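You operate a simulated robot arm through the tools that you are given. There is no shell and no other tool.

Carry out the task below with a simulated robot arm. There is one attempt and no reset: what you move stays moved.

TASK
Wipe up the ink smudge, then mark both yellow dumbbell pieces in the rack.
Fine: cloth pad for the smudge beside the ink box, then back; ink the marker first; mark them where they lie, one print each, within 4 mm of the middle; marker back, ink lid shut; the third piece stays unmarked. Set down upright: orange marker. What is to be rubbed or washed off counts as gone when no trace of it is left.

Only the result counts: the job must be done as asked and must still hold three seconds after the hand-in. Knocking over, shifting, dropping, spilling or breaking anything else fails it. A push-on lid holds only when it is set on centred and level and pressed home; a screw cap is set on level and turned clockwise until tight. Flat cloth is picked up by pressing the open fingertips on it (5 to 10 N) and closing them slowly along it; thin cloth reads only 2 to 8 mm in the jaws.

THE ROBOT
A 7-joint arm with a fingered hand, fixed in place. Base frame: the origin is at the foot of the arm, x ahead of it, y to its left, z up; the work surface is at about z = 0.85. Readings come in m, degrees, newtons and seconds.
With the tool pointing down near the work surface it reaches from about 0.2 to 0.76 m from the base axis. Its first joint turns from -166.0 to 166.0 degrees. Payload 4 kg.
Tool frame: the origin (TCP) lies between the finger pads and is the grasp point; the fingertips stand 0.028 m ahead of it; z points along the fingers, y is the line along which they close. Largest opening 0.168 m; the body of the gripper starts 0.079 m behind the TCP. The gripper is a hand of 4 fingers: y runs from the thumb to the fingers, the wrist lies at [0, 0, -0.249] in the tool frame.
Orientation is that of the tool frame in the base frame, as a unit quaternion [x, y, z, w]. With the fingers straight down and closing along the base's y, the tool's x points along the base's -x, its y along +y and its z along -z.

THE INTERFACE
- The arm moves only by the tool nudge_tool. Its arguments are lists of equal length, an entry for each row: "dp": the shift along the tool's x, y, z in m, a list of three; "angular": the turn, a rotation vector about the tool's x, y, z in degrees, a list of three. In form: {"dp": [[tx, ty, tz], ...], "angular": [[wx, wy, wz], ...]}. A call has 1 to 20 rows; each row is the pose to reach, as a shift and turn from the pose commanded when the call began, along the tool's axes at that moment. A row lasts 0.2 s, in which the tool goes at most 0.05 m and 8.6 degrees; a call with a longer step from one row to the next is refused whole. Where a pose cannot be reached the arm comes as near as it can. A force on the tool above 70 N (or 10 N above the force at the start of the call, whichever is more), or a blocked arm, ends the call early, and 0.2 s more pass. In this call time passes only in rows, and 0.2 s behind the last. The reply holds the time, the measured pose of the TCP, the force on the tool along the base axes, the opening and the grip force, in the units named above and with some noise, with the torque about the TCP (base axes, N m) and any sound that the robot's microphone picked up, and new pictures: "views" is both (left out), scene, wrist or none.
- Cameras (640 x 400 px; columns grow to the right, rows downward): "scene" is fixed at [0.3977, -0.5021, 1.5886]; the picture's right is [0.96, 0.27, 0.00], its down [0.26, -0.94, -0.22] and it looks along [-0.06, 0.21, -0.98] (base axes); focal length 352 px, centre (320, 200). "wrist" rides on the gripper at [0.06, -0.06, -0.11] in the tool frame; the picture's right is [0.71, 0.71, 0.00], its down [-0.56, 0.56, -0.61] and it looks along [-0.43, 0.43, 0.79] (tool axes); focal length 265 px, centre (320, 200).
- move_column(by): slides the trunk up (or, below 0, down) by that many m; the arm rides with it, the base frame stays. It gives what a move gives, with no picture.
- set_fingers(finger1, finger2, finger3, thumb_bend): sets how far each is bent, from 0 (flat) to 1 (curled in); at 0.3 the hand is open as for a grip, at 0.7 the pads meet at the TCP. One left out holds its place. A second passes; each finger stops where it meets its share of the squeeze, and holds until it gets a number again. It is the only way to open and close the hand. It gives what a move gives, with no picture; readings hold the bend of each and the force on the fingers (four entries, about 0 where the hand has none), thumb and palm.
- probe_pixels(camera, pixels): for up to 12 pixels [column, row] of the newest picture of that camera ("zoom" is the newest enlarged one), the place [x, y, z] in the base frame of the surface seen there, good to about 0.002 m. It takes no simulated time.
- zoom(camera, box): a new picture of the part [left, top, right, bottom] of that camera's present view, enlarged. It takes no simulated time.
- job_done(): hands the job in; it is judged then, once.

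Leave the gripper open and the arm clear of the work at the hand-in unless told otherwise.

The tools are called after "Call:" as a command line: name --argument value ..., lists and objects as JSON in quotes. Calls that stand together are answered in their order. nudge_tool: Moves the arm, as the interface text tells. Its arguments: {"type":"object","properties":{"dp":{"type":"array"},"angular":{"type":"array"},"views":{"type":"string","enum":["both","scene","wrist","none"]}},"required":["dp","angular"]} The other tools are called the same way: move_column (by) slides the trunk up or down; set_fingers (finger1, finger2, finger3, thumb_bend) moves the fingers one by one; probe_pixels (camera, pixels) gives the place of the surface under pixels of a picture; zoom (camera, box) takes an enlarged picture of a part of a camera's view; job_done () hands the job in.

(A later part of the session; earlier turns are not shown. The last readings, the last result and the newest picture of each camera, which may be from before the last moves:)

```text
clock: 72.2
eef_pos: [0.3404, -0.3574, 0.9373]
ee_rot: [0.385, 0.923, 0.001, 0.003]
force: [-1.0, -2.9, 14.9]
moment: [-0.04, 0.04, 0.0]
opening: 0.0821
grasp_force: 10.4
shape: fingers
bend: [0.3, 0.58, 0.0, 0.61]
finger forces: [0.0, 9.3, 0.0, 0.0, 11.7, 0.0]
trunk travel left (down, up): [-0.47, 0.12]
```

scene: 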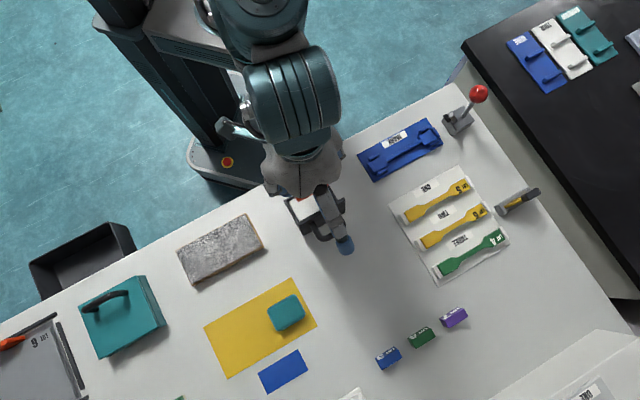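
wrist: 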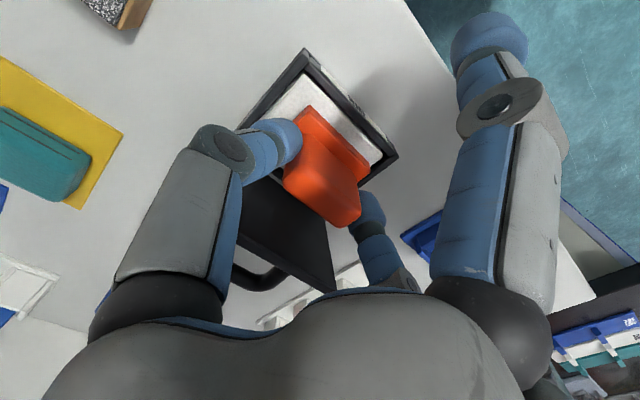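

Pressed with ≈15 N on the ink pad — good. Now lift straight off: 4 mm by the arm, then by the column.

Call:
nudge_tool --dp '[[0, 0, 0], [0, 0, -0.005]]' --angular '[[0, 0, 0], [0, 0, 0]]' --views "none"

Call:
move_column --by 0.117

Call:
zoom --camera "wrist" --box '[180, 0, 480, 260]'

Call:
zoom --camera "scene" --box '[270, 170, 370, 260]'

```text
clock: 72.8
eef_pos: [0.3408, -0.3571, 0.9427]
ee_rot: [0.385, 0.923, 0.002, 0.0]
force: [-0.3, 0.6, -1.4]
moment: [-0.01, -0.04, -0.03]
opening: 0.0823
grasp_force: 8.0
shape: fingers
bend: [0.3, 0.58, 0.0, 0.61]
finger forces: [0.0, 7.9, 0.1, 0.0, 7.8, 0.0]
trunk travel left (down, up): [-0.47, 0.12]
```

```text
clock: 74.2
eef_pos: [0.3413, -0.356, 1.0599]
ee_rot: [0.384, 0.923, 0.001, 0.001]
force: [-0.3, -0.4, -1.0]
moment: [-0.03, 0.01, 0.01]
opening: 0.0823
grasp_force: 8.0
shape: fingers
bend: [0.3, 0.58, 0.0, 0.61]
finger forces: [0.0, 7.7, 0.1, 0.1, 7.8, 0.0]
trunk travel left (down, up): [-0.587, 0.003]
```

```text
1.54 times, centred on (330, 130) of wrist
```

zoom: 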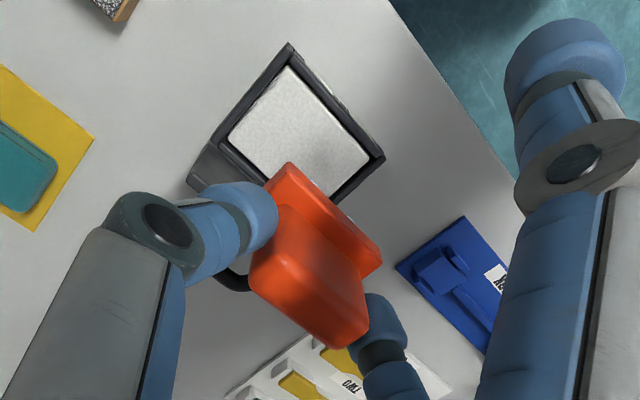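

```text
4.44 times, centred on (320, 215) of scene
```

zoom: 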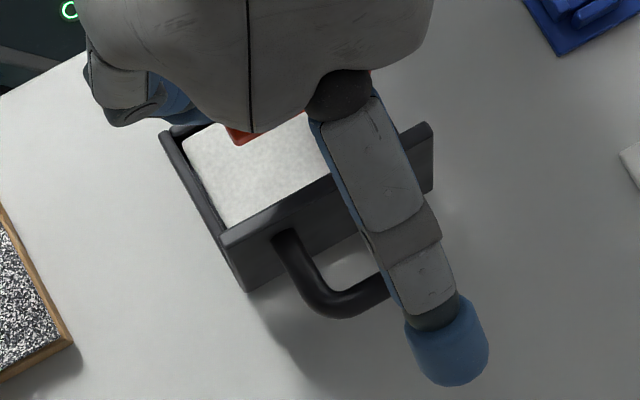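

Inked and clear of the box. Now I measure the rack pieces precisely: zoom and probe the ends of piece ONE and TWO.

Call:
zoom --camera "scene" --box '[392, 165, 488, 225]'

Call:
probe_pixels --camera "zoom" --pixels '[[90, 322], [124, 374], [178, 270], [207, 325], [392, 147], [428, 200], [478, 96], [517, 150], [302, 235], [290, 228], [315, 242], [260, 258]]'

Call:
zoom --camera "scene" --box '[408, 195, 504, 255]'

Call:
probe_pixels --camera "zoom" --pixels '[[90, 292], [126, 348], [178, 245], [212, 298], [394, 113], [436, 168], [482, 62], [522, 118], [305, 205], [340, 185], [270, 225], [320, 215]]'

```text
6.67 times, centred on (440, 195) of scene
```

zoom: 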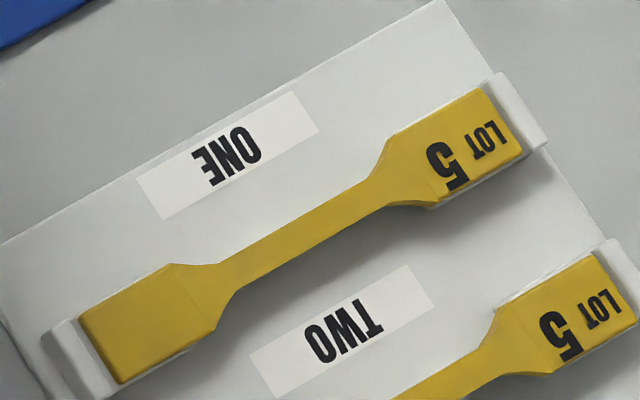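

```text
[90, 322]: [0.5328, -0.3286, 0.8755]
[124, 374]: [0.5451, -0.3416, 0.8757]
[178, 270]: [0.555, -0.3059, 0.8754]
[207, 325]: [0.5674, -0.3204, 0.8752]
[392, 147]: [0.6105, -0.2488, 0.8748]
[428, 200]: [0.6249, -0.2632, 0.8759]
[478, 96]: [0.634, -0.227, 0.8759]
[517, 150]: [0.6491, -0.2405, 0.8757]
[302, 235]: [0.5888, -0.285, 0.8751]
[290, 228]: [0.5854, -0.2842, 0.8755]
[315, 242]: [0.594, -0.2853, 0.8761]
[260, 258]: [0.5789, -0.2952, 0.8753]
```

```text
6.67 times, centred on (456, 225) of scene
```

zoom: 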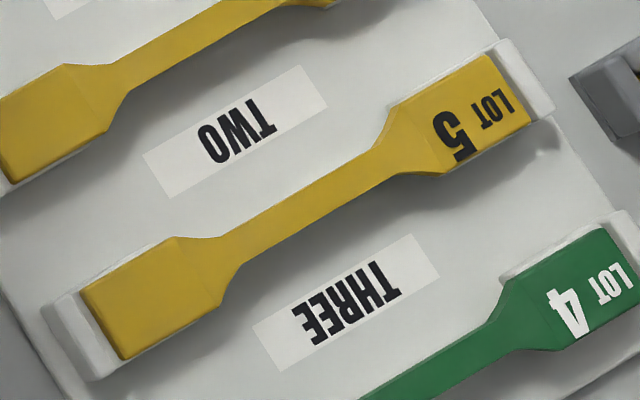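

```text
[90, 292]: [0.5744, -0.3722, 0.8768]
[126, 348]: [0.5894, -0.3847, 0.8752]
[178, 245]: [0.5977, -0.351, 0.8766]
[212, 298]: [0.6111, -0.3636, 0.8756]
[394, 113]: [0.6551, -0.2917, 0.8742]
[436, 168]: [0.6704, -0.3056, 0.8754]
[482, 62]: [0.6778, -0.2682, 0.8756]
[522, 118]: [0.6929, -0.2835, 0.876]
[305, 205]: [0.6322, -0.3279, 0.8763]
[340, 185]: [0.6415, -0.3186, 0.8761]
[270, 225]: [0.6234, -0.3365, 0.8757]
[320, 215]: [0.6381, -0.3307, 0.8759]
```

Piece centres: ONE ≈ (0.5895, −0.2847), TWO ≈ (0.6333, −0.3277), both at z 0.876 with axis ≈44.7°, matching the marker's axis. I carry the marker over ONE at z≈1.0.

Call:
nudge_tool --dp '[[-0.018, 0.032, 0], [-0.036, 0.064, 0], [-0.054, 0.096, 0], [-0.072, 0.128, 0.01], [-0.09, 0.16, 0.02], [-0.108, 0.192, 0.04], [-0.1258, 0.2242, 0.06]]' --angular '[[0, 0, 0], [0, 0, 0], [0, 0, 0], [0, 0, 0], [0, 0, 0], [0, 0, 0], [0, 0, 0]]' --views "both"

```text
clock: 75.8
eef_pos: [0.5916, -0.2864, 0.9986]
ee_rot: [0.384, 0.923, 0.001, 0.0]
force: [-0.3, 0.5, -1.1]
moment: [-0.03, 0.08, 0.01]
opening: 0.082
grasp_force: 8.2
shape: fingers
bend: [0.3, 0.58, 0.0, 0.61]
finger forces: [0.0, 7.8, 0.1, 0.1, 7.7, 0.1]
trunk travel left (down, up): [-0.587, 0.003]
```

scene: 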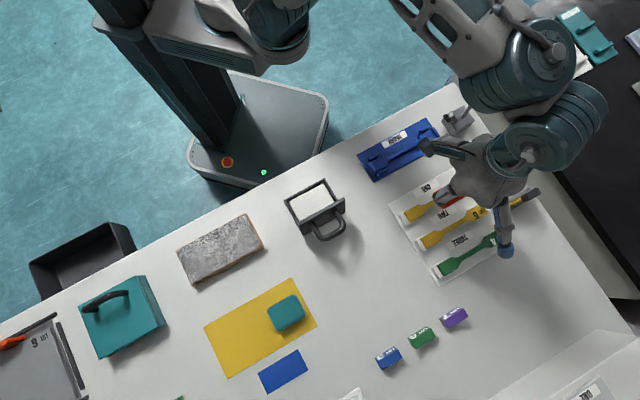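
wrist: 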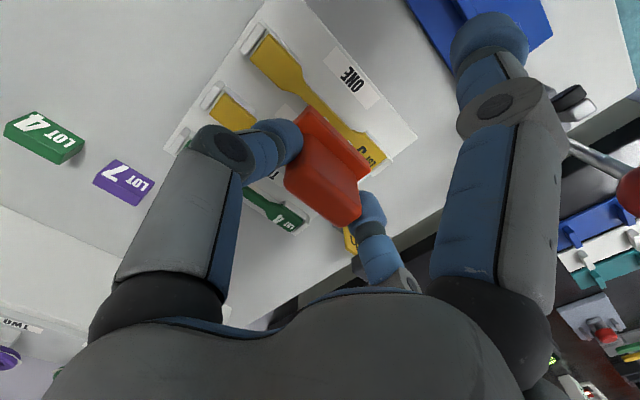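

I check clearance to the red-ball lever near the flared finger1 and to the arm above it.

Call:
probe_pixels --camera "wrist" --pixels '[[630, 190], [590, 155], [570, 105], [490, 60], [500, 100], [545, 150], [325, 110], [300, 120], [360, 160], [345, 120], [285, 65], [375, 155]]'

Call:
zoom --camera "wrist" --box '[230, 10, 430, 190]'

Call:
zoom --camera "scene" --box '[380, 40, 600, 280]'

```text
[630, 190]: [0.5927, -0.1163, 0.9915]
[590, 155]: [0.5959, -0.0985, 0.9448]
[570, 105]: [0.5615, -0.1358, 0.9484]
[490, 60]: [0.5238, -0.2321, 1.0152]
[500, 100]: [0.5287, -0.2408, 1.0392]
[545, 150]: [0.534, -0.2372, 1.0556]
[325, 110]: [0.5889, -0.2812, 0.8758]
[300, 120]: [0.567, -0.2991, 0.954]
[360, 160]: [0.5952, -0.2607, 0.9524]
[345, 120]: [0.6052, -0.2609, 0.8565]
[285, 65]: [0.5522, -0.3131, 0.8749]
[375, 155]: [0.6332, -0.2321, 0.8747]
```

```text
2.22 times, centred on (330, 100) of wrist
```

zoom: 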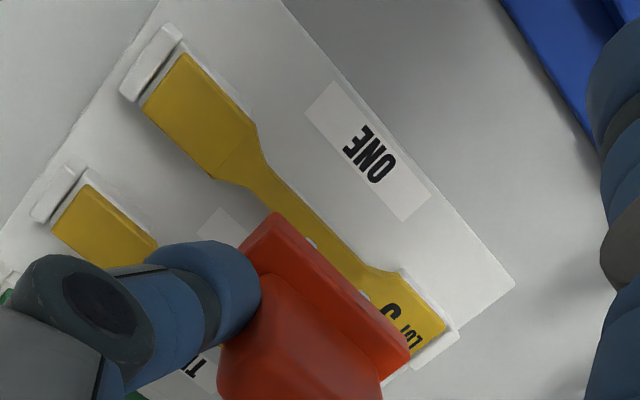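

```text
1.67 times, centred on (490, 160) of scene
```

zoom: 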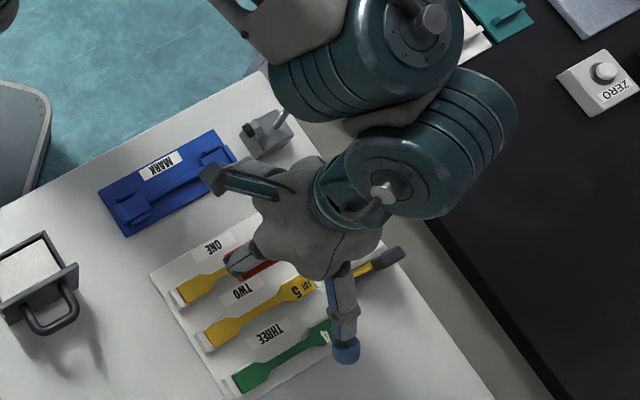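

The bars are now light — they took up the (white) ink. I probe the marker's corners and bars in this zoom against the piece to fine-align.

Call:
zoom --camera "wrist" --box '[270, 80, 400, 200]'

Call:
probe_pixels --camera "zoom" --pixels '[[170, 110], [180, 118], [400, 345], [392, 337], [232, 150], [322, 240], [290, 230], [130, 175], [210, 290], [250, 330]]'

```text
3.33 times, centred on (335, 140) of wrist
```

zoom: 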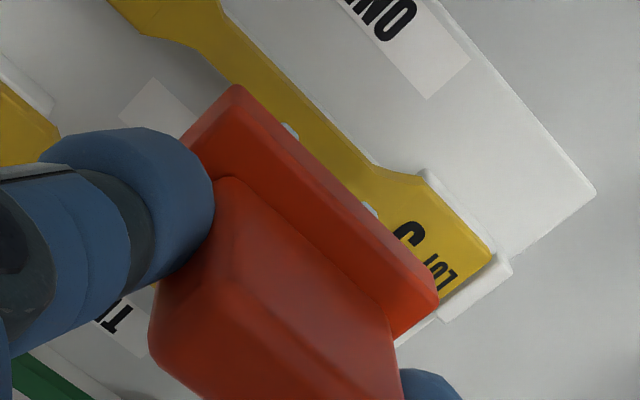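

```text
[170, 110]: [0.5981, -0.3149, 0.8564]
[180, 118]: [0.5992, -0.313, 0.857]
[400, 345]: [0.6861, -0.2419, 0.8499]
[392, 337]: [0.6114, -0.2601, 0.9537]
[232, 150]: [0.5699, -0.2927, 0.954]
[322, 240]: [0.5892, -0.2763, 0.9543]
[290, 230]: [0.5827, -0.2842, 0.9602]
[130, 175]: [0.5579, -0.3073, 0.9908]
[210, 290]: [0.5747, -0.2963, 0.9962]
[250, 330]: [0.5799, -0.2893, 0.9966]
```

Probe again at the actual corners in this enlarged view.

Call:
probe_pixels --camera "zoom" --pixels '[[238, 95], [430, 288], [291, 130], [370, 208], [335, 190], [195, 140], [232, 185], [165, 330], [400, 335], [330, 130], [310, 112], [352, 150]]'

```text
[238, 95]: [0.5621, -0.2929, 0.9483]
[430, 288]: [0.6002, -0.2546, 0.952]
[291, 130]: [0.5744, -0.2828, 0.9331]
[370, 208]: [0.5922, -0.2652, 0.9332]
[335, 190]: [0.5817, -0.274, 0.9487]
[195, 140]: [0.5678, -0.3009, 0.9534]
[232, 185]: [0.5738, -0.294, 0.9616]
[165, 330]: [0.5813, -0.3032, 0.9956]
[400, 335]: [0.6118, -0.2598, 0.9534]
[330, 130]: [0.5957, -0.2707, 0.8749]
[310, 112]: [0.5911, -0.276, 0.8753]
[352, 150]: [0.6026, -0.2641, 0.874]
```

Marker centre is ≈2.5 mm too far along +u and ≈2 mm along +v relative to ONE's middle. I correct and descend to z≈0.955.

Call:
nudge_tool --dp '[[0.0018, -0.0025, 0.01], [0.0018, -0.0025, 0.03], [0.0018, -0.0025, 0.044]]' --angular '[[0, 0, 0], [0, 0, 0], [0, 0, 0]]' --views "wrist"

Call:
zoom --camera "wrist" --box '[240, 60, 400, 200]'

```text
clock: 76.6
eef_pos: [0.5879, -0.2885, 0.9564]
ee_rot: [0.386, 0.923, 0.002, 0.001]
force: [-0.2, 0.2, -1.4]
moment: [0.01, -0.02, -0.03]
opening: 0.0817
grasp_force: 7.5
shape: fingers
bend: [0.3, 0.58, 0.0, 0.61]
finger forces: [0.0, 7.7, 0.0, 0.0, 7.8, 0.0]
trunk travel left (down, up): [-0.587, 0.003]
```

wrist: 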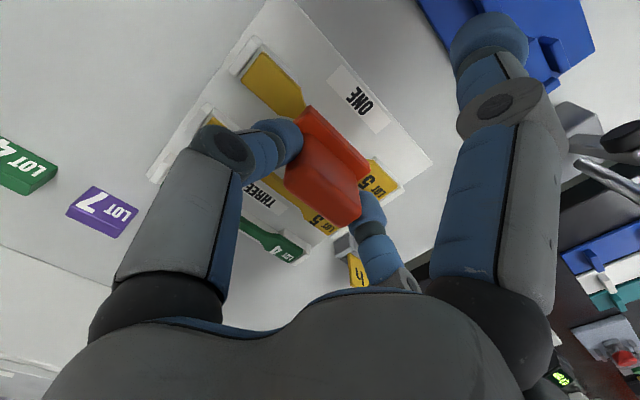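

```text
2.86 times, centred on (320, 130) of wrist
```

zoom: 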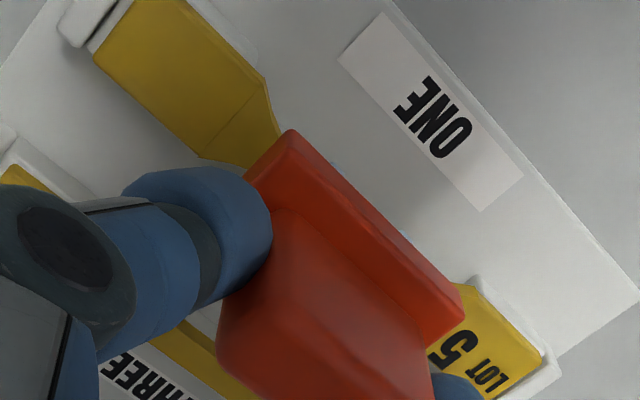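

I probe the marker's corners/bars and visible piece features once more at this height.

Call:
probe_pixels --camera "zoom" --pixels '[[293, 140], [452, 298], [337, 168], [405, 237], [262, 85], [205, 155], [100, 55], [185, 8], [545, 355], [470, 290], [520, 385], [370, 215]]'

```text
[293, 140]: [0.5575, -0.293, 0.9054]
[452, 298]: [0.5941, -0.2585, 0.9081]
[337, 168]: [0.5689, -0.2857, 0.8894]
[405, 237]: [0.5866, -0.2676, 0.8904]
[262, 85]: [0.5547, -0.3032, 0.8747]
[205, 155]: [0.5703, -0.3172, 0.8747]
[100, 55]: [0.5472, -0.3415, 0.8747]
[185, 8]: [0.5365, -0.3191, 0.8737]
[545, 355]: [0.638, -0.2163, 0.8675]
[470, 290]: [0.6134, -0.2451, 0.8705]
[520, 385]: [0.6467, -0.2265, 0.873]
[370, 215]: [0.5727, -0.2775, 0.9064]
```

Marker centre now u≈0.2128 vs piece 0.2155, v fine. I shift +3 mm along tool y and re-check with a tight zoom including the head/gauge transition.

Call:
nudge_tool --dp '[[0, 0.003, 0.003]]' --angular '[[0, 0, 0]]' --views "wrist"

Call:
zoom --camera "wrist" --box '[270, 60, 400, 180]'

```text
clock: 77.0
eef_pos: [0.5886, -0.2871, 0.9534]
ee_rot: [0.384, 0.923, 0.0, 0.0]
force: [-0.6, 1.0, -1.0]
moment: [0.02, 0.03, 0.02]
opening: 0.082
grasp_force: 7.6
shape: fingers
bend: [0.3, 0.58, 0.0, 0.61]
finger forces: [0.0, 7.7, 0.0, 0.1, 7.8, 0.1]
trunk travel left (down, up): [-0.587, 0.003]
```

wrist: 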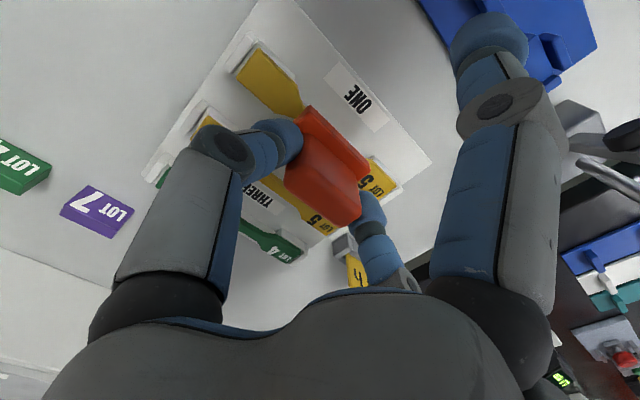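

```text
3.33 times, centred on (335, 120) of wrist
```

zoom: 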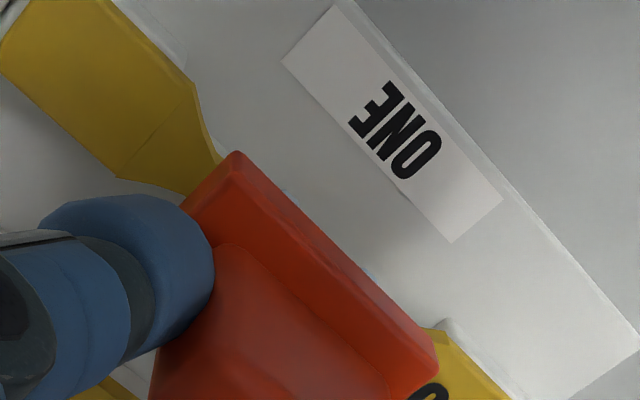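

Call:
probe_pixels --camera "zoom" --pixels '[[191, 85], [120, 174], [286, 192], [369, 271], [237, 160], [432, 352], [465, 345], [5, 70], [214, 155], [440, 337], [335, 10], [455, 235]]'

```text
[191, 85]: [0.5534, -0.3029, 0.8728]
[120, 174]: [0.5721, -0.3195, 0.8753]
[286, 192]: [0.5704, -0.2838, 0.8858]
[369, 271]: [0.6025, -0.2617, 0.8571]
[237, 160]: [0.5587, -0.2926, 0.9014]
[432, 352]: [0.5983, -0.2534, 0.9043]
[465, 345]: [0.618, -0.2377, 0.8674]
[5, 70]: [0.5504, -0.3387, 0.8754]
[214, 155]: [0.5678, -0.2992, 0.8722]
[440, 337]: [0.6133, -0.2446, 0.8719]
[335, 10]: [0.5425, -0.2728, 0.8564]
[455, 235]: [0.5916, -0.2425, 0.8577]
```

Marker centre now ≈0.2155–0.216 in u, v≈0.6178 — matching ONE's middle (0.2155–0.218, 0.6182). A last +1 mm, then descend to just above contact.

Call:
nudge_tool --dp '[[0, 0.001, 0.003], [0, 0.001, 0.0065]]' --angular '[[0, 0, 0], [0, 0, 0]]' --views "none"

Call:
nudge_tool --dp '[[0, 0, 0.0015]]' --angular '[[0, 0, 0]]' --views "none"

```text
clock: 77.6
eef_pos: [0.5902, -0.2863, 0.9464]
ee_rot: [0.384, 0.923, 0.002, 0.0]
force: [-0.5, -0.5, -0.8]
moment: [0.03, 0.0, -0.03]
opening: 0.0821
grasp_force: 7.5
shape: fingers
bend: [0.3, 0.58, 0.0, 0.61]
finger forces: [0.1, 7.8, 0.1, 0.0, 7.8, 0.0]
trunk travel left (down, up): [-0.587, 0.003]
```

```text
clock: 78.0
eef_pos: [0.5891, -0.2866, 0.9455]
ee_rot: [0.384, 0.923, 0.002, 0.001]
force: [-0.3, -0.1, -0.8]
moment: [0.0, 0.0, 0.01]
opening: 0.0824
grasp_force: 7.7
shape: fingers
bend: [0.3, 0.58, 0.0, 0.61]
finger forces: [0.0, 7.7, 0.0, 0.0, 7.8, 0.0]
trunk travel left (down, up): [-0.587, 0.003]
```

Still free. Another millimetre and a half.

Call:
nudge_tool --dp '[[0, 0, 0.0015]]' --angular '[[0, 0, 0]]' --views "none"

```text
clock: 78.4
eef_pos: [0.589, -0.2859, 0.945]
ee_rot: [0.385, 0.923, 0.001, 0.001]
force: [-0.5, -0.4, 1.0]
moment: [0.0, -0.03, -0.02]
opening: 0.0824
grasp_force: 8.4
shape: fingers
bend: [0.3, 0.58, 0.0, 0.61]
finger forces: [0.1, 7.7, 0.0, 0.0, 8.6, 0.1]
trunk travel left (down, up): [-0.587, 0.003]
```

Contact just begun (force +1 N). Press 1.5 mm more for a clear print.

Call:
nudge_tool --dp '[[0, 0, 0.0015]]' --angular '[[0, 0, 0]]' --views "none"

```text
clock: 78.8
eef_pos: [0.5885, -0.286, 0.9438]
ee_rot: [0.385, 0.923, 0.0, 0.001]
force: [-0.2, -0.1, 8.8]
moment: [0.05, -0.06, 0.0]
opening: 0.082
grasp_force: 8.6
shape: fingers
bend: [0.3, 0.58, 0.0, 0.61]
finger forces: [0.0, 8.6, 0.0, 0.0, 8.9, 0.1]
trunk travel left (down, up): [-0.587, 0.003]
```

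Pressed with ≈9 N. Lift straight up 5 cm.

Call:
nudge_tool --dp '[[0, 0, -0.004], [0, 0, -0.02], [0, 0, -0.05]]' --angular '[[0, 0, 0], [0, 0, 0], [0, 0, 0]]' --views "both"

Call:
zoom --camera "wrist" --box '[240, 20, 400, 170]'

Call:
zoom --camera "scene" --box '[392, 165, 488, 225]'

```text
clock: 79.6
eef_pos: [0.5895, -0.2867, 0.9922]
ee_rot: [0.385, 0.923, 0.002, 0.001]
force: [-1.0, 0.9, -0.9]
moment: [0.01, 0.02, -0.01]
opening: 0.082
grasp_force: 8.4
shape: fingers
bend: [0.3, 0.58, 0.0, 0.61]
finger forces: [0.0, 7.8, 0.1, 0.0, 7.9, 0.1]
trunk travel left (down, up): [-0.587, 0.003]
```

scene: 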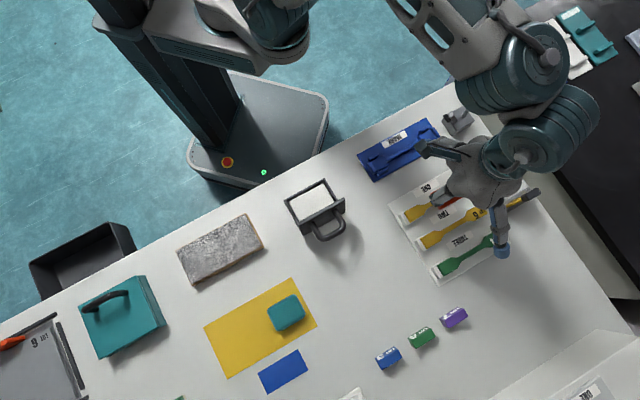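
wrist: 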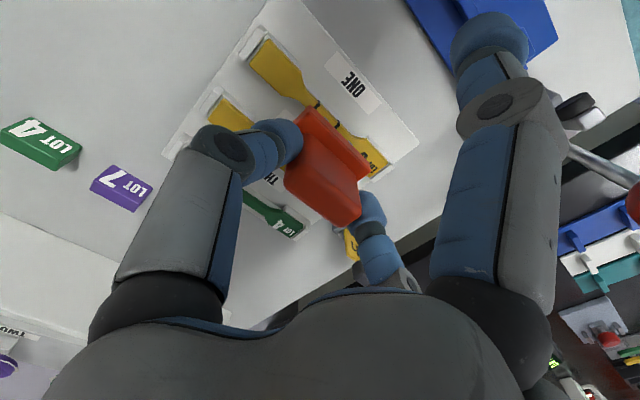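

```text
2.67 times, centred on (320, 95) of wrist
```

zoom: 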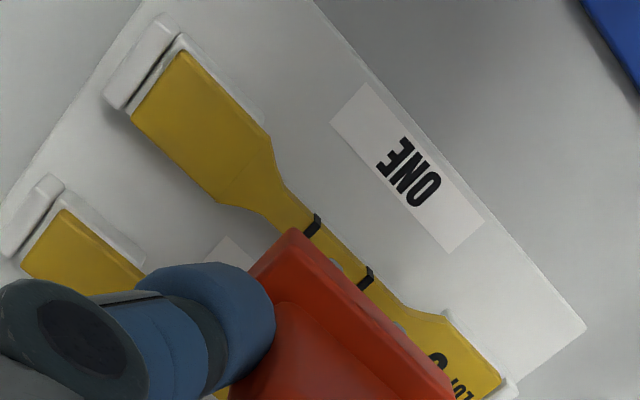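

```text
6.67 times, centred on (440, 195) of scene
```

zoom: 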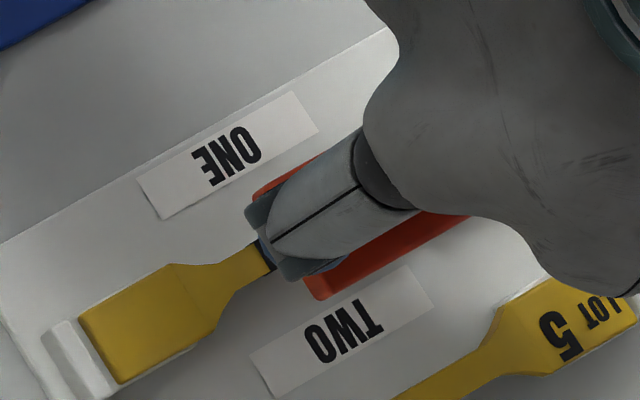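

A clear two-line print on ONE. I probe it to check centring.

Call:
zoom --camera "wrist" --box '[290, 60, 380, 150]'

Call:
probe_pixels --camera "zoom" --pixels '[[320, 200]]'

```text
4.44 times, centred on (335, 105) of wrist
```

zoom: 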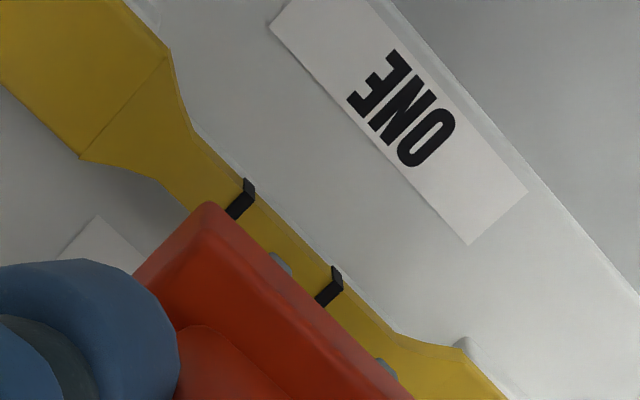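

```text
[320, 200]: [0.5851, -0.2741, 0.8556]
```

Call:
probe_pixels --camera "zoom" --pixels '[[240, 200], [329, 288], [165, 60], [190, 130], [396, 337], [458, 355], [85, 155], [280, 245], [165, 178], [205, 165]]'

Call:
zoom --camera "wrist" --box '[290, 60, 420, 190]'

```text
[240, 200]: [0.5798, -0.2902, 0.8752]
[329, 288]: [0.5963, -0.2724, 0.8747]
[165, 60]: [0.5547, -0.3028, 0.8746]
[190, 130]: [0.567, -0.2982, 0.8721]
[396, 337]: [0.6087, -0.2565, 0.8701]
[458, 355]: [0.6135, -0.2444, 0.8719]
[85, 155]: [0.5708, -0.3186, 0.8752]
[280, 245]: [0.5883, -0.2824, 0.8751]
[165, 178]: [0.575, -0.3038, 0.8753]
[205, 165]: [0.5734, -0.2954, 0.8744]
```

```text
3.08 times, centred on (355, 125) of wrist
```

zoom: 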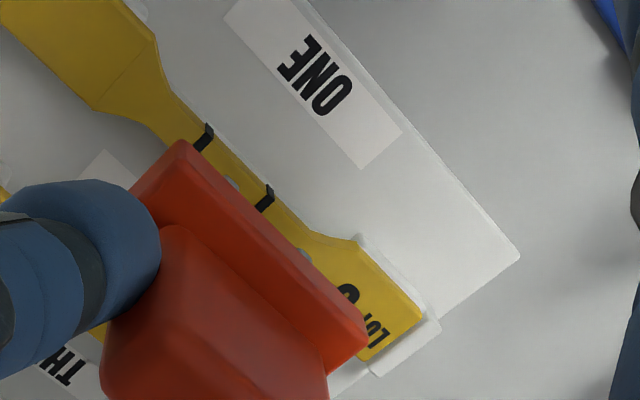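

ONE's print is about 2–2.7 mm from the middle (within 4 mm). For TWO I aim 3 mm further along +u to be better centred. I move across to TWO (6 cm along +v), lowering to z≈0.965 to stay within reach.

Call:
nudge_tool --dp '[[-0.02, 0.001, 0.008], [-0.04, 0.002, 0.016], [-0.0601, 0.0031, 0.027]]' --angular '[[0, 0, 0], [0, 0, 0], [0, 0, 0]]' --views "both"

Call:
zoom --camera "wrist" --box '[270, 40, 420, 190]'

```text
clock: 80.4
eef_pos: [0.6337, -0.3285, 0.9656]
ee_rot: [0.384, 0.923, 0.002, 0.0]
force: [-0.4, 0.6, -1.5]
moment: [-0.01, 0.01, -0.05]
opening: 0.082
grasp_force: 7.9
shape: fingers
bend: [0.3, 0.58, 0.0, 0.61]
finger forces: [0.0, 7.8, 0.1, 0.0, 7.9, 0.0]
trunk travel left (down, up): [-0.587, 0.003]
```

scene: 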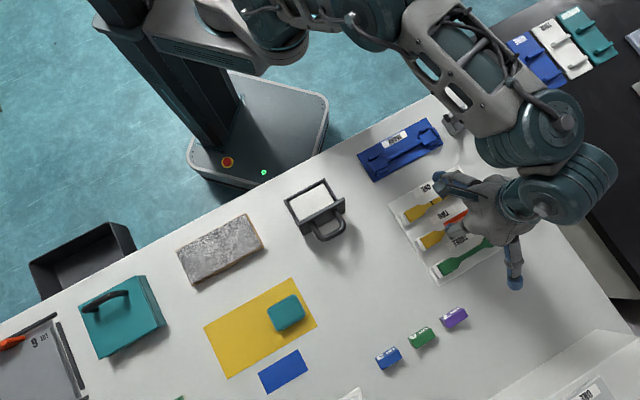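
wrist: 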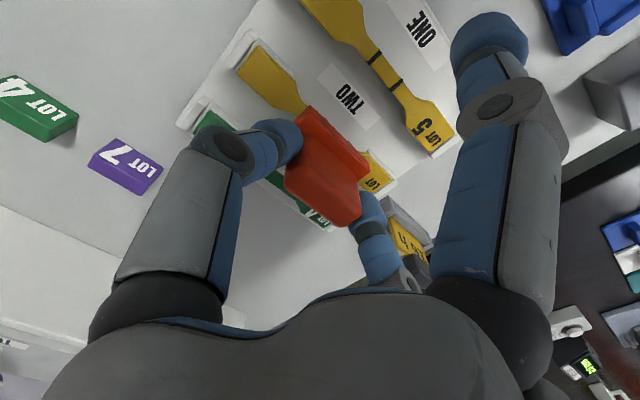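

```text
2.67 times, centred on (345, 115) of wrist
```

zoom: 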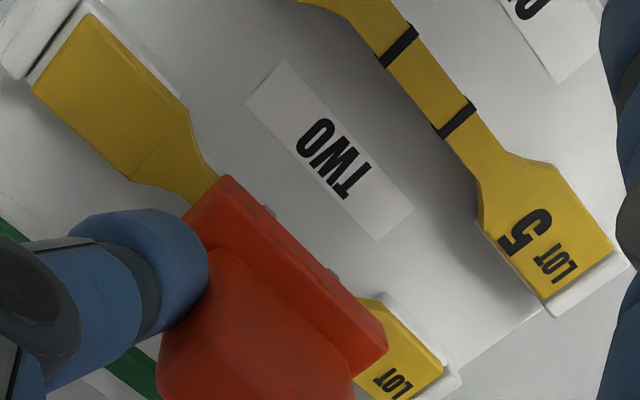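

ONE's print is fully visible now. I zoom on it and probe to quantify centring.

Call:
zoom --camera "wrist" --box '[300, 0, 470, 160]'

Call:
probe_pixels --camera "zoom" --pixels '[[320, 200]]'

```text
2.50 times, centred on (385, 80) of wrist
```

zoom: 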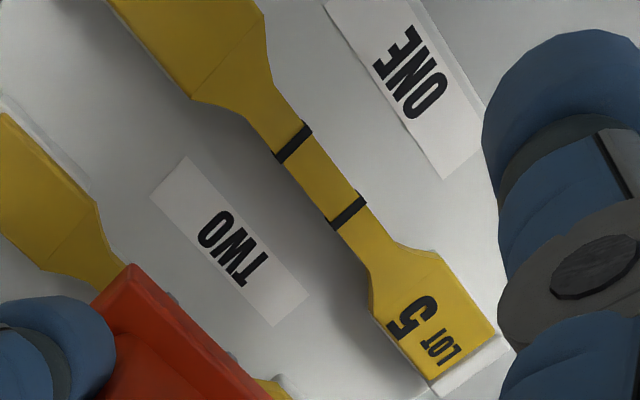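

```text
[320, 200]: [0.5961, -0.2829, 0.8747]
```

Call:
probe_pixels --camera "zoom" --pixels '[[294, 142], [348, 210], [194, 95], [260, 15], [379, 314], [433, 254], [250, 122], [274, 82], [372, 262], [393, 245], [432, 372], [490, 320]]'

```text
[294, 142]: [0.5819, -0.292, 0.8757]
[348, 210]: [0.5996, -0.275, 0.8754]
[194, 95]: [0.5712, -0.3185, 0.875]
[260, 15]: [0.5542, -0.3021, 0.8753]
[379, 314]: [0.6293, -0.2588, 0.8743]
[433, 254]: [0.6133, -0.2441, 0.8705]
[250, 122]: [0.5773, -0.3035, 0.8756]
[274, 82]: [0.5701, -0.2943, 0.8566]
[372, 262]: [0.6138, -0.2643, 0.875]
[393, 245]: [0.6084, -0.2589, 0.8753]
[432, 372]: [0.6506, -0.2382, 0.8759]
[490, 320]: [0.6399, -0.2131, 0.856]
```

ONE's print: lines at u .2050/.2295 → mid .2173 vs piece mid ≈.220, v exact: offset ≈2.7 mm, inside the 4 mm limit. Now align for TWO: zoom and probe the marker's corners/bars against TWO's features.

Call:
zoom --camera "wrist" --box '[270, 40, 420, 190]'

Call:
probe_pixels --camera "zoom" --pixels '[[186, 106], [134, 176], [226, 184], [383, 338], [268, 211], [333, 272], [365, 300], [440, 363], [90, 20], [40, 82], [325, 295], [395, 310]]'

```text
2.67 times, centred on (345, 115) of wrist
```

zoom: 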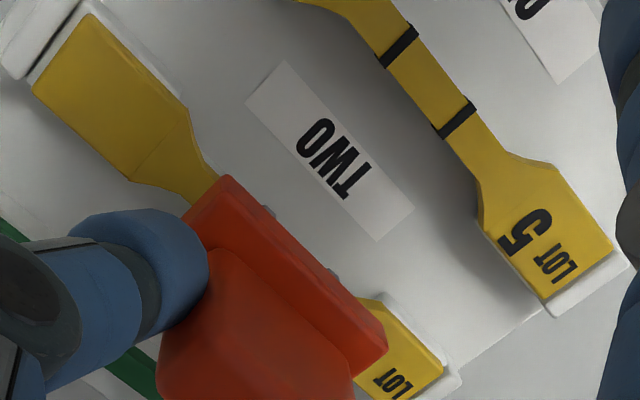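

```text
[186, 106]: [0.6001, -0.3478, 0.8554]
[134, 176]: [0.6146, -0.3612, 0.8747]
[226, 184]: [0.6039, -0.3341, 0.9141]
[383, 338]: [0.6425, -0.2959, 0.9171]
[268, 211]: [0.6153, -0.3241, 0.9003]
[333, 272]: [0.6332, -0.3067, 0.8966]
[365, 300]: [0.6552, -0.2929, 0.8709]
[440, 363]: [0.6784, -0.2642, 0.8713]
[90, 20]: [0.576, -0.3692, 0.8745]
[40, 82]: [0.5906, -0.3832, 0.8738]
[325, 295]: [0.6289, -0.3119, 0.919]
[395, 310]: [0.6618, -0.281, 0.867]
```

Marker mid u≈.2185, TWO's middle ≈.2205: shift +2 mm along tool y. v is right. Then descend to just above contact.

Call:
nudge_tool --dp '[[0, 0.002, 0.006], [0, 0.002, 0.013]]' --angular '[[0, 0, 0], [0, 0, 0]]' --views "wrist"

Call:
zoom --camera "wrist" --box '[270, 40, 420, 190]'

Call:
probe_pixels --camera "zoom" --pixels '[[188, 112], [134, 180], [226, 184], [383, 338], [268, 211], [333, 272], [440, 363], [226, 180], [387, 340], [300, 240]]'

```text
clock: 81.0
eef_pos: [0.6352, -0.3254, 0.9529]
ee_rot: [0.385, 0.923, 0.002, 0.001]
force: [0.2, 0.2, -1.4]
moment: [-0.01, 0.0, -0.01]
opening: 0.0824
grasp_force: 7.9
shape: fingers
bend: [0.3, 0.58, 0.0, 0.61]
finger forces: [0.0, 7.9, 0.0, 0.1, 7.9, 0.0]
trunk travel left (down, up): [-0.587, 0.003]
```

wrist: 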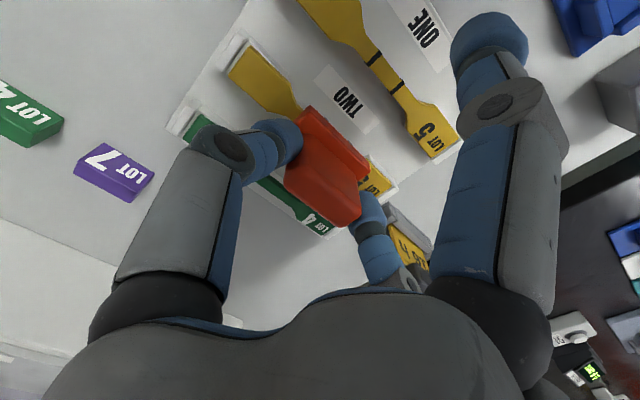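

```text
2.67 times, centred on (345, 115) of wrist
```

zoom: 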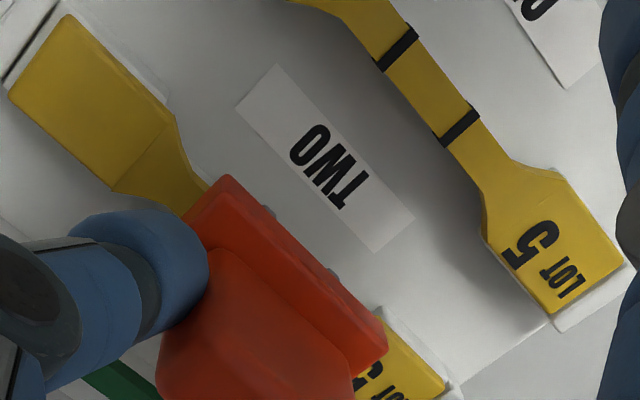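

```text
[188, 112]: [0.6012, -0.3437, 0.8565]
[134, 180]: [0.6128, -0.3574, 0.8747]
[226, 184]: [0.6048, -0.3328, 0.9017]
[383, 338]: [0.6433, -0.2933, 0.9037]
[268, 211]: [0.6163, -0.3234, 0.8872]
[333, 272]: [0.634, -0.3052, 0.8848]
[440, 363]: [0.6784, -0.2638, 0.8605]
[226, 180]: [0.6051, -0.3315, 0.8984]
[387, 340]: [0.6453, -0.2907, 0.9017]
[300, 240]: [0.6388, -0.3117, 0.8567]
```

Marker mid ≈.220, matching TWO's middle; v within 1 mm. I descend to contact in small steps.

Call:
nudge_tool --dp '[[0, 0, 0.003], [0, 0, 0.0065]]' --angular '[[0, 0, 0], [0, 0, 0]]' --views "none"

Call:
nudge_tool --dp '[[0, 0, 0.0015]]' --angular '[[0, 0, 0]]' --views "none"

```text
clock: 81.6
eef_pos: [0.6359, -0.3253, 0.9451]
ee_rot: [0.384, 0.923, 0.001, 0.001]
force: [0.7, -0.5, -1.3]
moment: [-0.01, 0.03, 0.02]
opening: 0.0821
grasp_force: 7.8
shape: fingers
bend: [0.3, 0.58, 0.0, 0.61]
finger forces: [0.1, 7.9, 0.0, 0.0, 7.8, 0.0]
trunk travel left (down, up): [-0.587, 0.003]
```

```text
clock: 82.0
eef_pos: [0.6356, -0.3257, 0.9435]
ee_rot: [0.384, 0.923, 0.001, 0.001]
force: [0.1, -0.1, 1.3]
moment: [0.03, -0.01, -0.06]
opening: 0.0821
grasp_force: 7.6
shape: fingers
bend: [0.3, 0.58, 0.0, 0.61]
finger forces: [0.0, 7.8, 0.0, 0.0, 8.1, 0.0]
trunk travel left (down, up): [-0.587, 0.003]
```

Contact starts (+1.3 N). Press 1.5 mm more.

Call:
nudge_tool --dp '[[0, 0, 0.0015]]' --angular '[[0, 0, 0]]' --views "none"

```text
clock: 82.4
eef_pos: [0.635, -0.3262, 0.9438]
ee_rot: [0.385, 0.923, 0.001, 0.0]
force: [-0.4, -0.3, 5.1]
moment: [0.0, -0.07, -0.02]
opening: 0.0821
grasp_force: 9.0
shape: fingers
bend: [0.3, 0.58, 0.0, 0.61]
finger forces: [0.0, 8.2, 0.0, 0.1, 8.8, 0.1]
trunk travel left (down, up): [-0.587, 0.003]
```

5 N; a touch more (1 mm) to match the first print, then lift.

Call:
nudge_tool --dp '[[0, 0, 0.001]]' --angular '[[0, 0, 0]]' --views "none"

Call:
nudge_tool --dp '[[0, 0, -0.005], [0.005, 0, -0.02], [0.03, 0, -0.045], [0.06, 0, -0.05]]' --angular '[[0, 0, 0], [0, 0, 0], [0, 0, 0], [0, 0, 0]]' --views "both"

Call:
zoom --camera "wrist" --box '[230, 20, 400, 180]'

```text
clock: 82.8
eef_pos: [0.6349, -0.3265, 0.9435]
ee_rot: [0.384, 0.924, 0.001, 0.002]
force: [-0.2, -0.9, 11.0]
moment: [0.04, -0.07, -0.03]
opening: 0.0821
grasp_force: 9.0
shape: fingers
bend: [0.3, 0.57, 0.0, 0.61]
finger forces: [0.0, 9.2, 0.1, 0.0, 9.3, 0.0]
trunk travel left (down, up): [-0.587, 0.003]
```

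```text
clock: 83.8
eef_pos: [0.5954, -0.2816, 0.9936]
ee_rot: [0.384, 0.923, 0.001, 0.001]
force: [0.6, 0.4, -1.5]
moment: [0.0, 0.0, 0.02]
opening: 0.0824
grasp_force: 7.8
shape: fingers
bend: [0.3, 0.57, 0.0, 0.61]
finger forces: [0.0, 7.8, 0.1, 0.0, 7.8, 0.1]
trunk travel left (down, up): [-0.587, 0.003]
```

scene: 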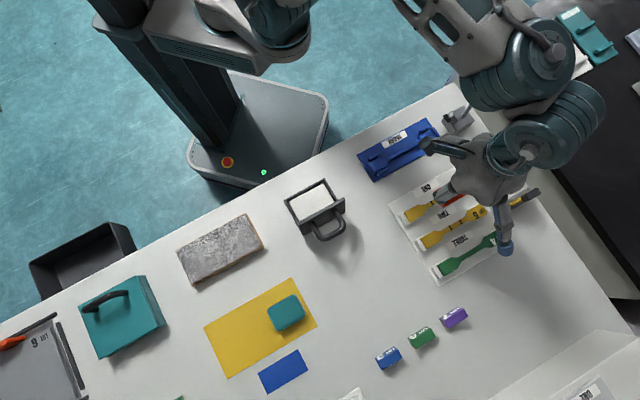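
wrist: 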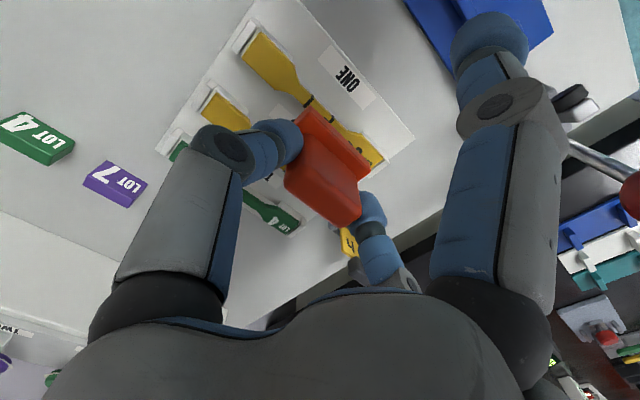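

```text
2.50 times, centred on (315, 100) of wrist
```

zoom: 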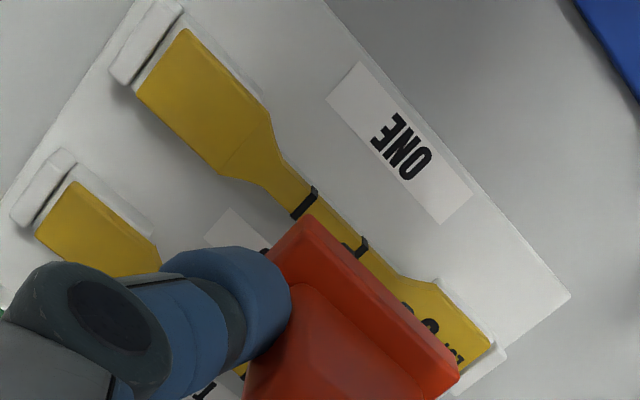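

I look at TWO in the scene view to verify its print.

Call:
zoom --camera "scene" --box '[400, 185, 510, 275]'

```text
4.44 times, centred on (455, 230) of scene
```

zoom: 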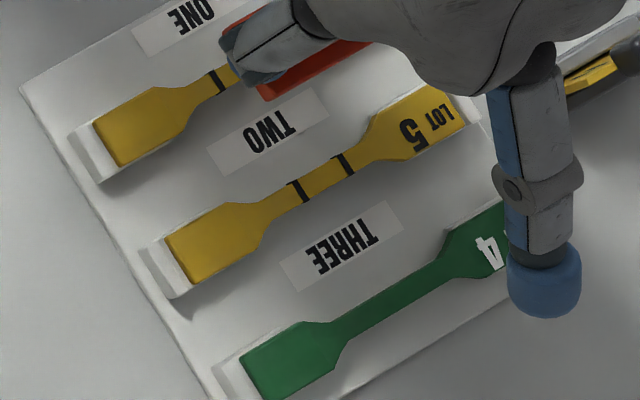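

TWO has a clean, well-centred two-line print; THREE is unmarked. Now to return the marker. I bring finger1 and finger3 to 0.5 (clear of the marker) so they won't touch the lid handle or the lot blocks on the way down.

Call:
set_fingers --finger1 0.5 --finger3 0.5

Call:
zoom --camera "scene" --box '[400, 150, 510, 250]'

```text
clock: 84.8
eef_pos: [0.5947, -0.2825, 0.9926]
ee_rot: [0.384, 0.923, 0.001, 0.001]
force: [-0.4, 0.2, -0.7]
moment: [0.02, -0.02, 0.04]
opening: 0.043
grasp_force: 7.6
shape: fingers
bend: [0.5, 0.57, 0.5, 0.61]
finger forces: [0.0, 7.9, 0.0, 0.0, 7.7, 0.0]
trunk travel left (down, up): [-0.587, 0.003]
```

```text
4.00 times, centred on (455, 200) of scene
```

zoom: 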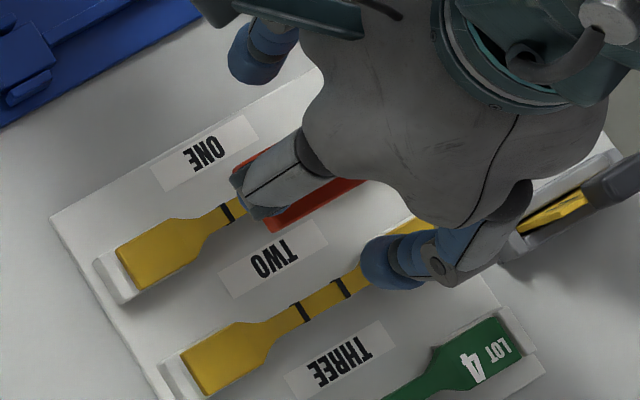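

Now travel back to the marker's place at (0.4854, −0.5045), z≈0.965.

Call:
nudge_tool --dp '[[-0.0115, -0.0335, 0], [-0.023, -0.067, 0], [-0.0345, -0.1, 0], [-0.046, -0.134, 0], [-0.0575, -0.167, 0], [-0.069, -0.2, 0.01], [-0.0803, -0.234, 0.028]]' --angular '[[0, 0, 0], [0, 0, 0], [0, 0, 0], [0, 0, 0], [0, 0, 0], [0, 0, 0], [0, 0, 0]]' --views "both"

Call:
zoom --camera "scene" --box '[392, 165, 512, 285]'

Call:
zoom --camera "wrist" --box '[230, 60, 430, 240]'

```text
clock: 86.4
eef_pos: [0.4825, -0.5088, 0.9626]
ee_rot: [0.385, 0.923, 0.001, 0.001]
force: [-0.5, -0.3, -1.1]
moment: [-0.01, -0.03, 0.04]
opening: 0.0428
grasp_force: 7.8
shape: fingers
bend: [0.5, 0.57, 0.5, 0.61]
finger forces: [0.0, 7.7, 0.0, 0.0, 7.8, 0.0]
trunk travel left (down, up): [-0.587, 0.003]
```

scene: 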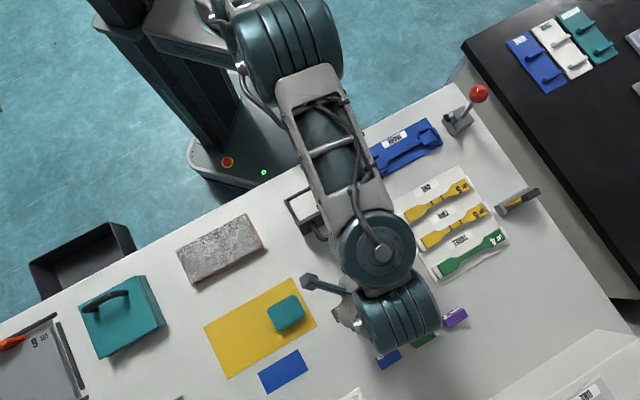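
wrist: 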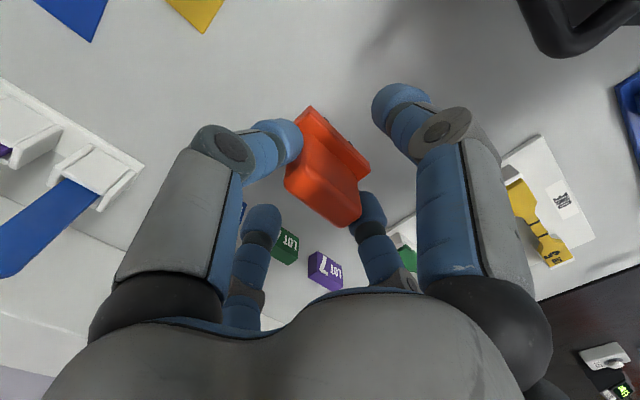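

```text
3.33 times, centred on (452, 225) of scene
```

zoom: 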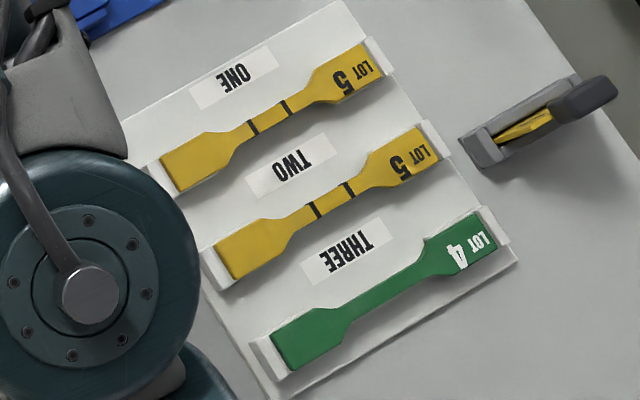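

```text
2.22 times, centred on (330, 150) of wrist
```

zoom: 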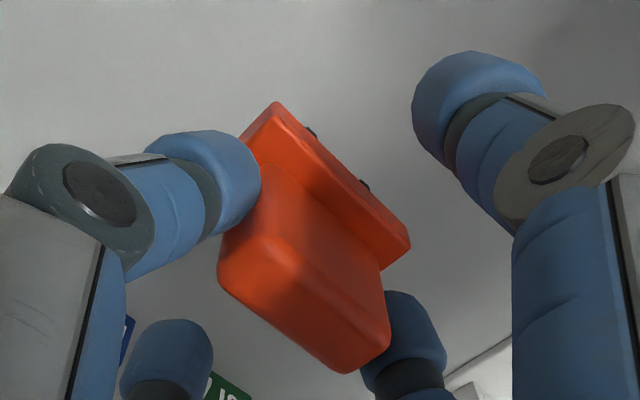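

Both pieces carry their prints. Now I check the held marker's corners against its original spot (A ≈ (0.4562, −0.5098), B ≈ (0.4944, −0.4720)).

Call:
probe_pixels --camera "zoom" --pixels '[[275, 110], [404, 240], [312, 133], [364, 186], [262, 245], [228, 272], [345, 360], [383, 325], [325, 165]]'

Call:
zoom --camera "scene" --box '[392, 165, 488, 225]'

Call:
zoom --camera "scene" --box '[408, 195, 504, 255]'

```text
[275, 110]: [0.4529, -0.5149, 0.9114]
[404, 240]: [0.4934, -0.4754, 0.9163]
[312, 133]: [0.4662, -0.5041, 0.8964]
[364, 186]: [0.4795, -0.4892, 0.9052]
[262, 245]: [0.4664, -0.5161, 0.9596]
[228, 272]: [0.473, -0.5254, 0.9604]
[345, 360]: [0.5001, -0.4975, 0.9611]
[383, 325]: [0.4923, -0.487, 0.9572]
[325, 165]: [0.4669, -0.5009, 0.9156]
```

```text
6.67 times, centred on (440, 195) of scene
```

zoom: 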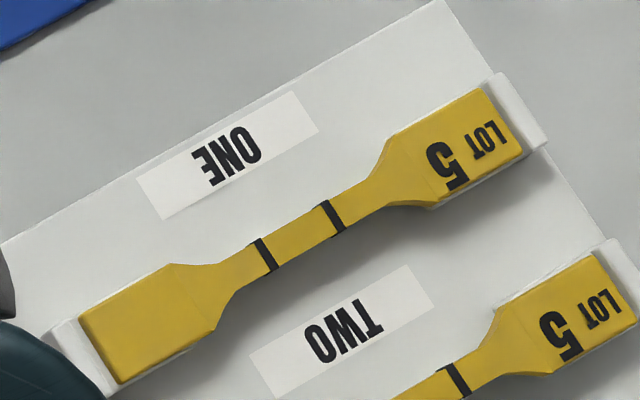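

```text
6.67 times, centred on (456, 225) of scene
```

zoom: 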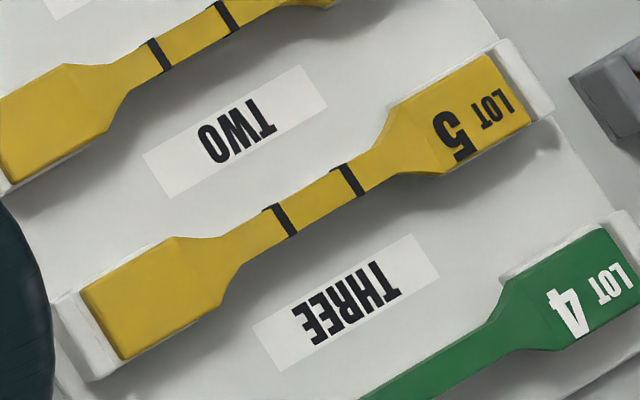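

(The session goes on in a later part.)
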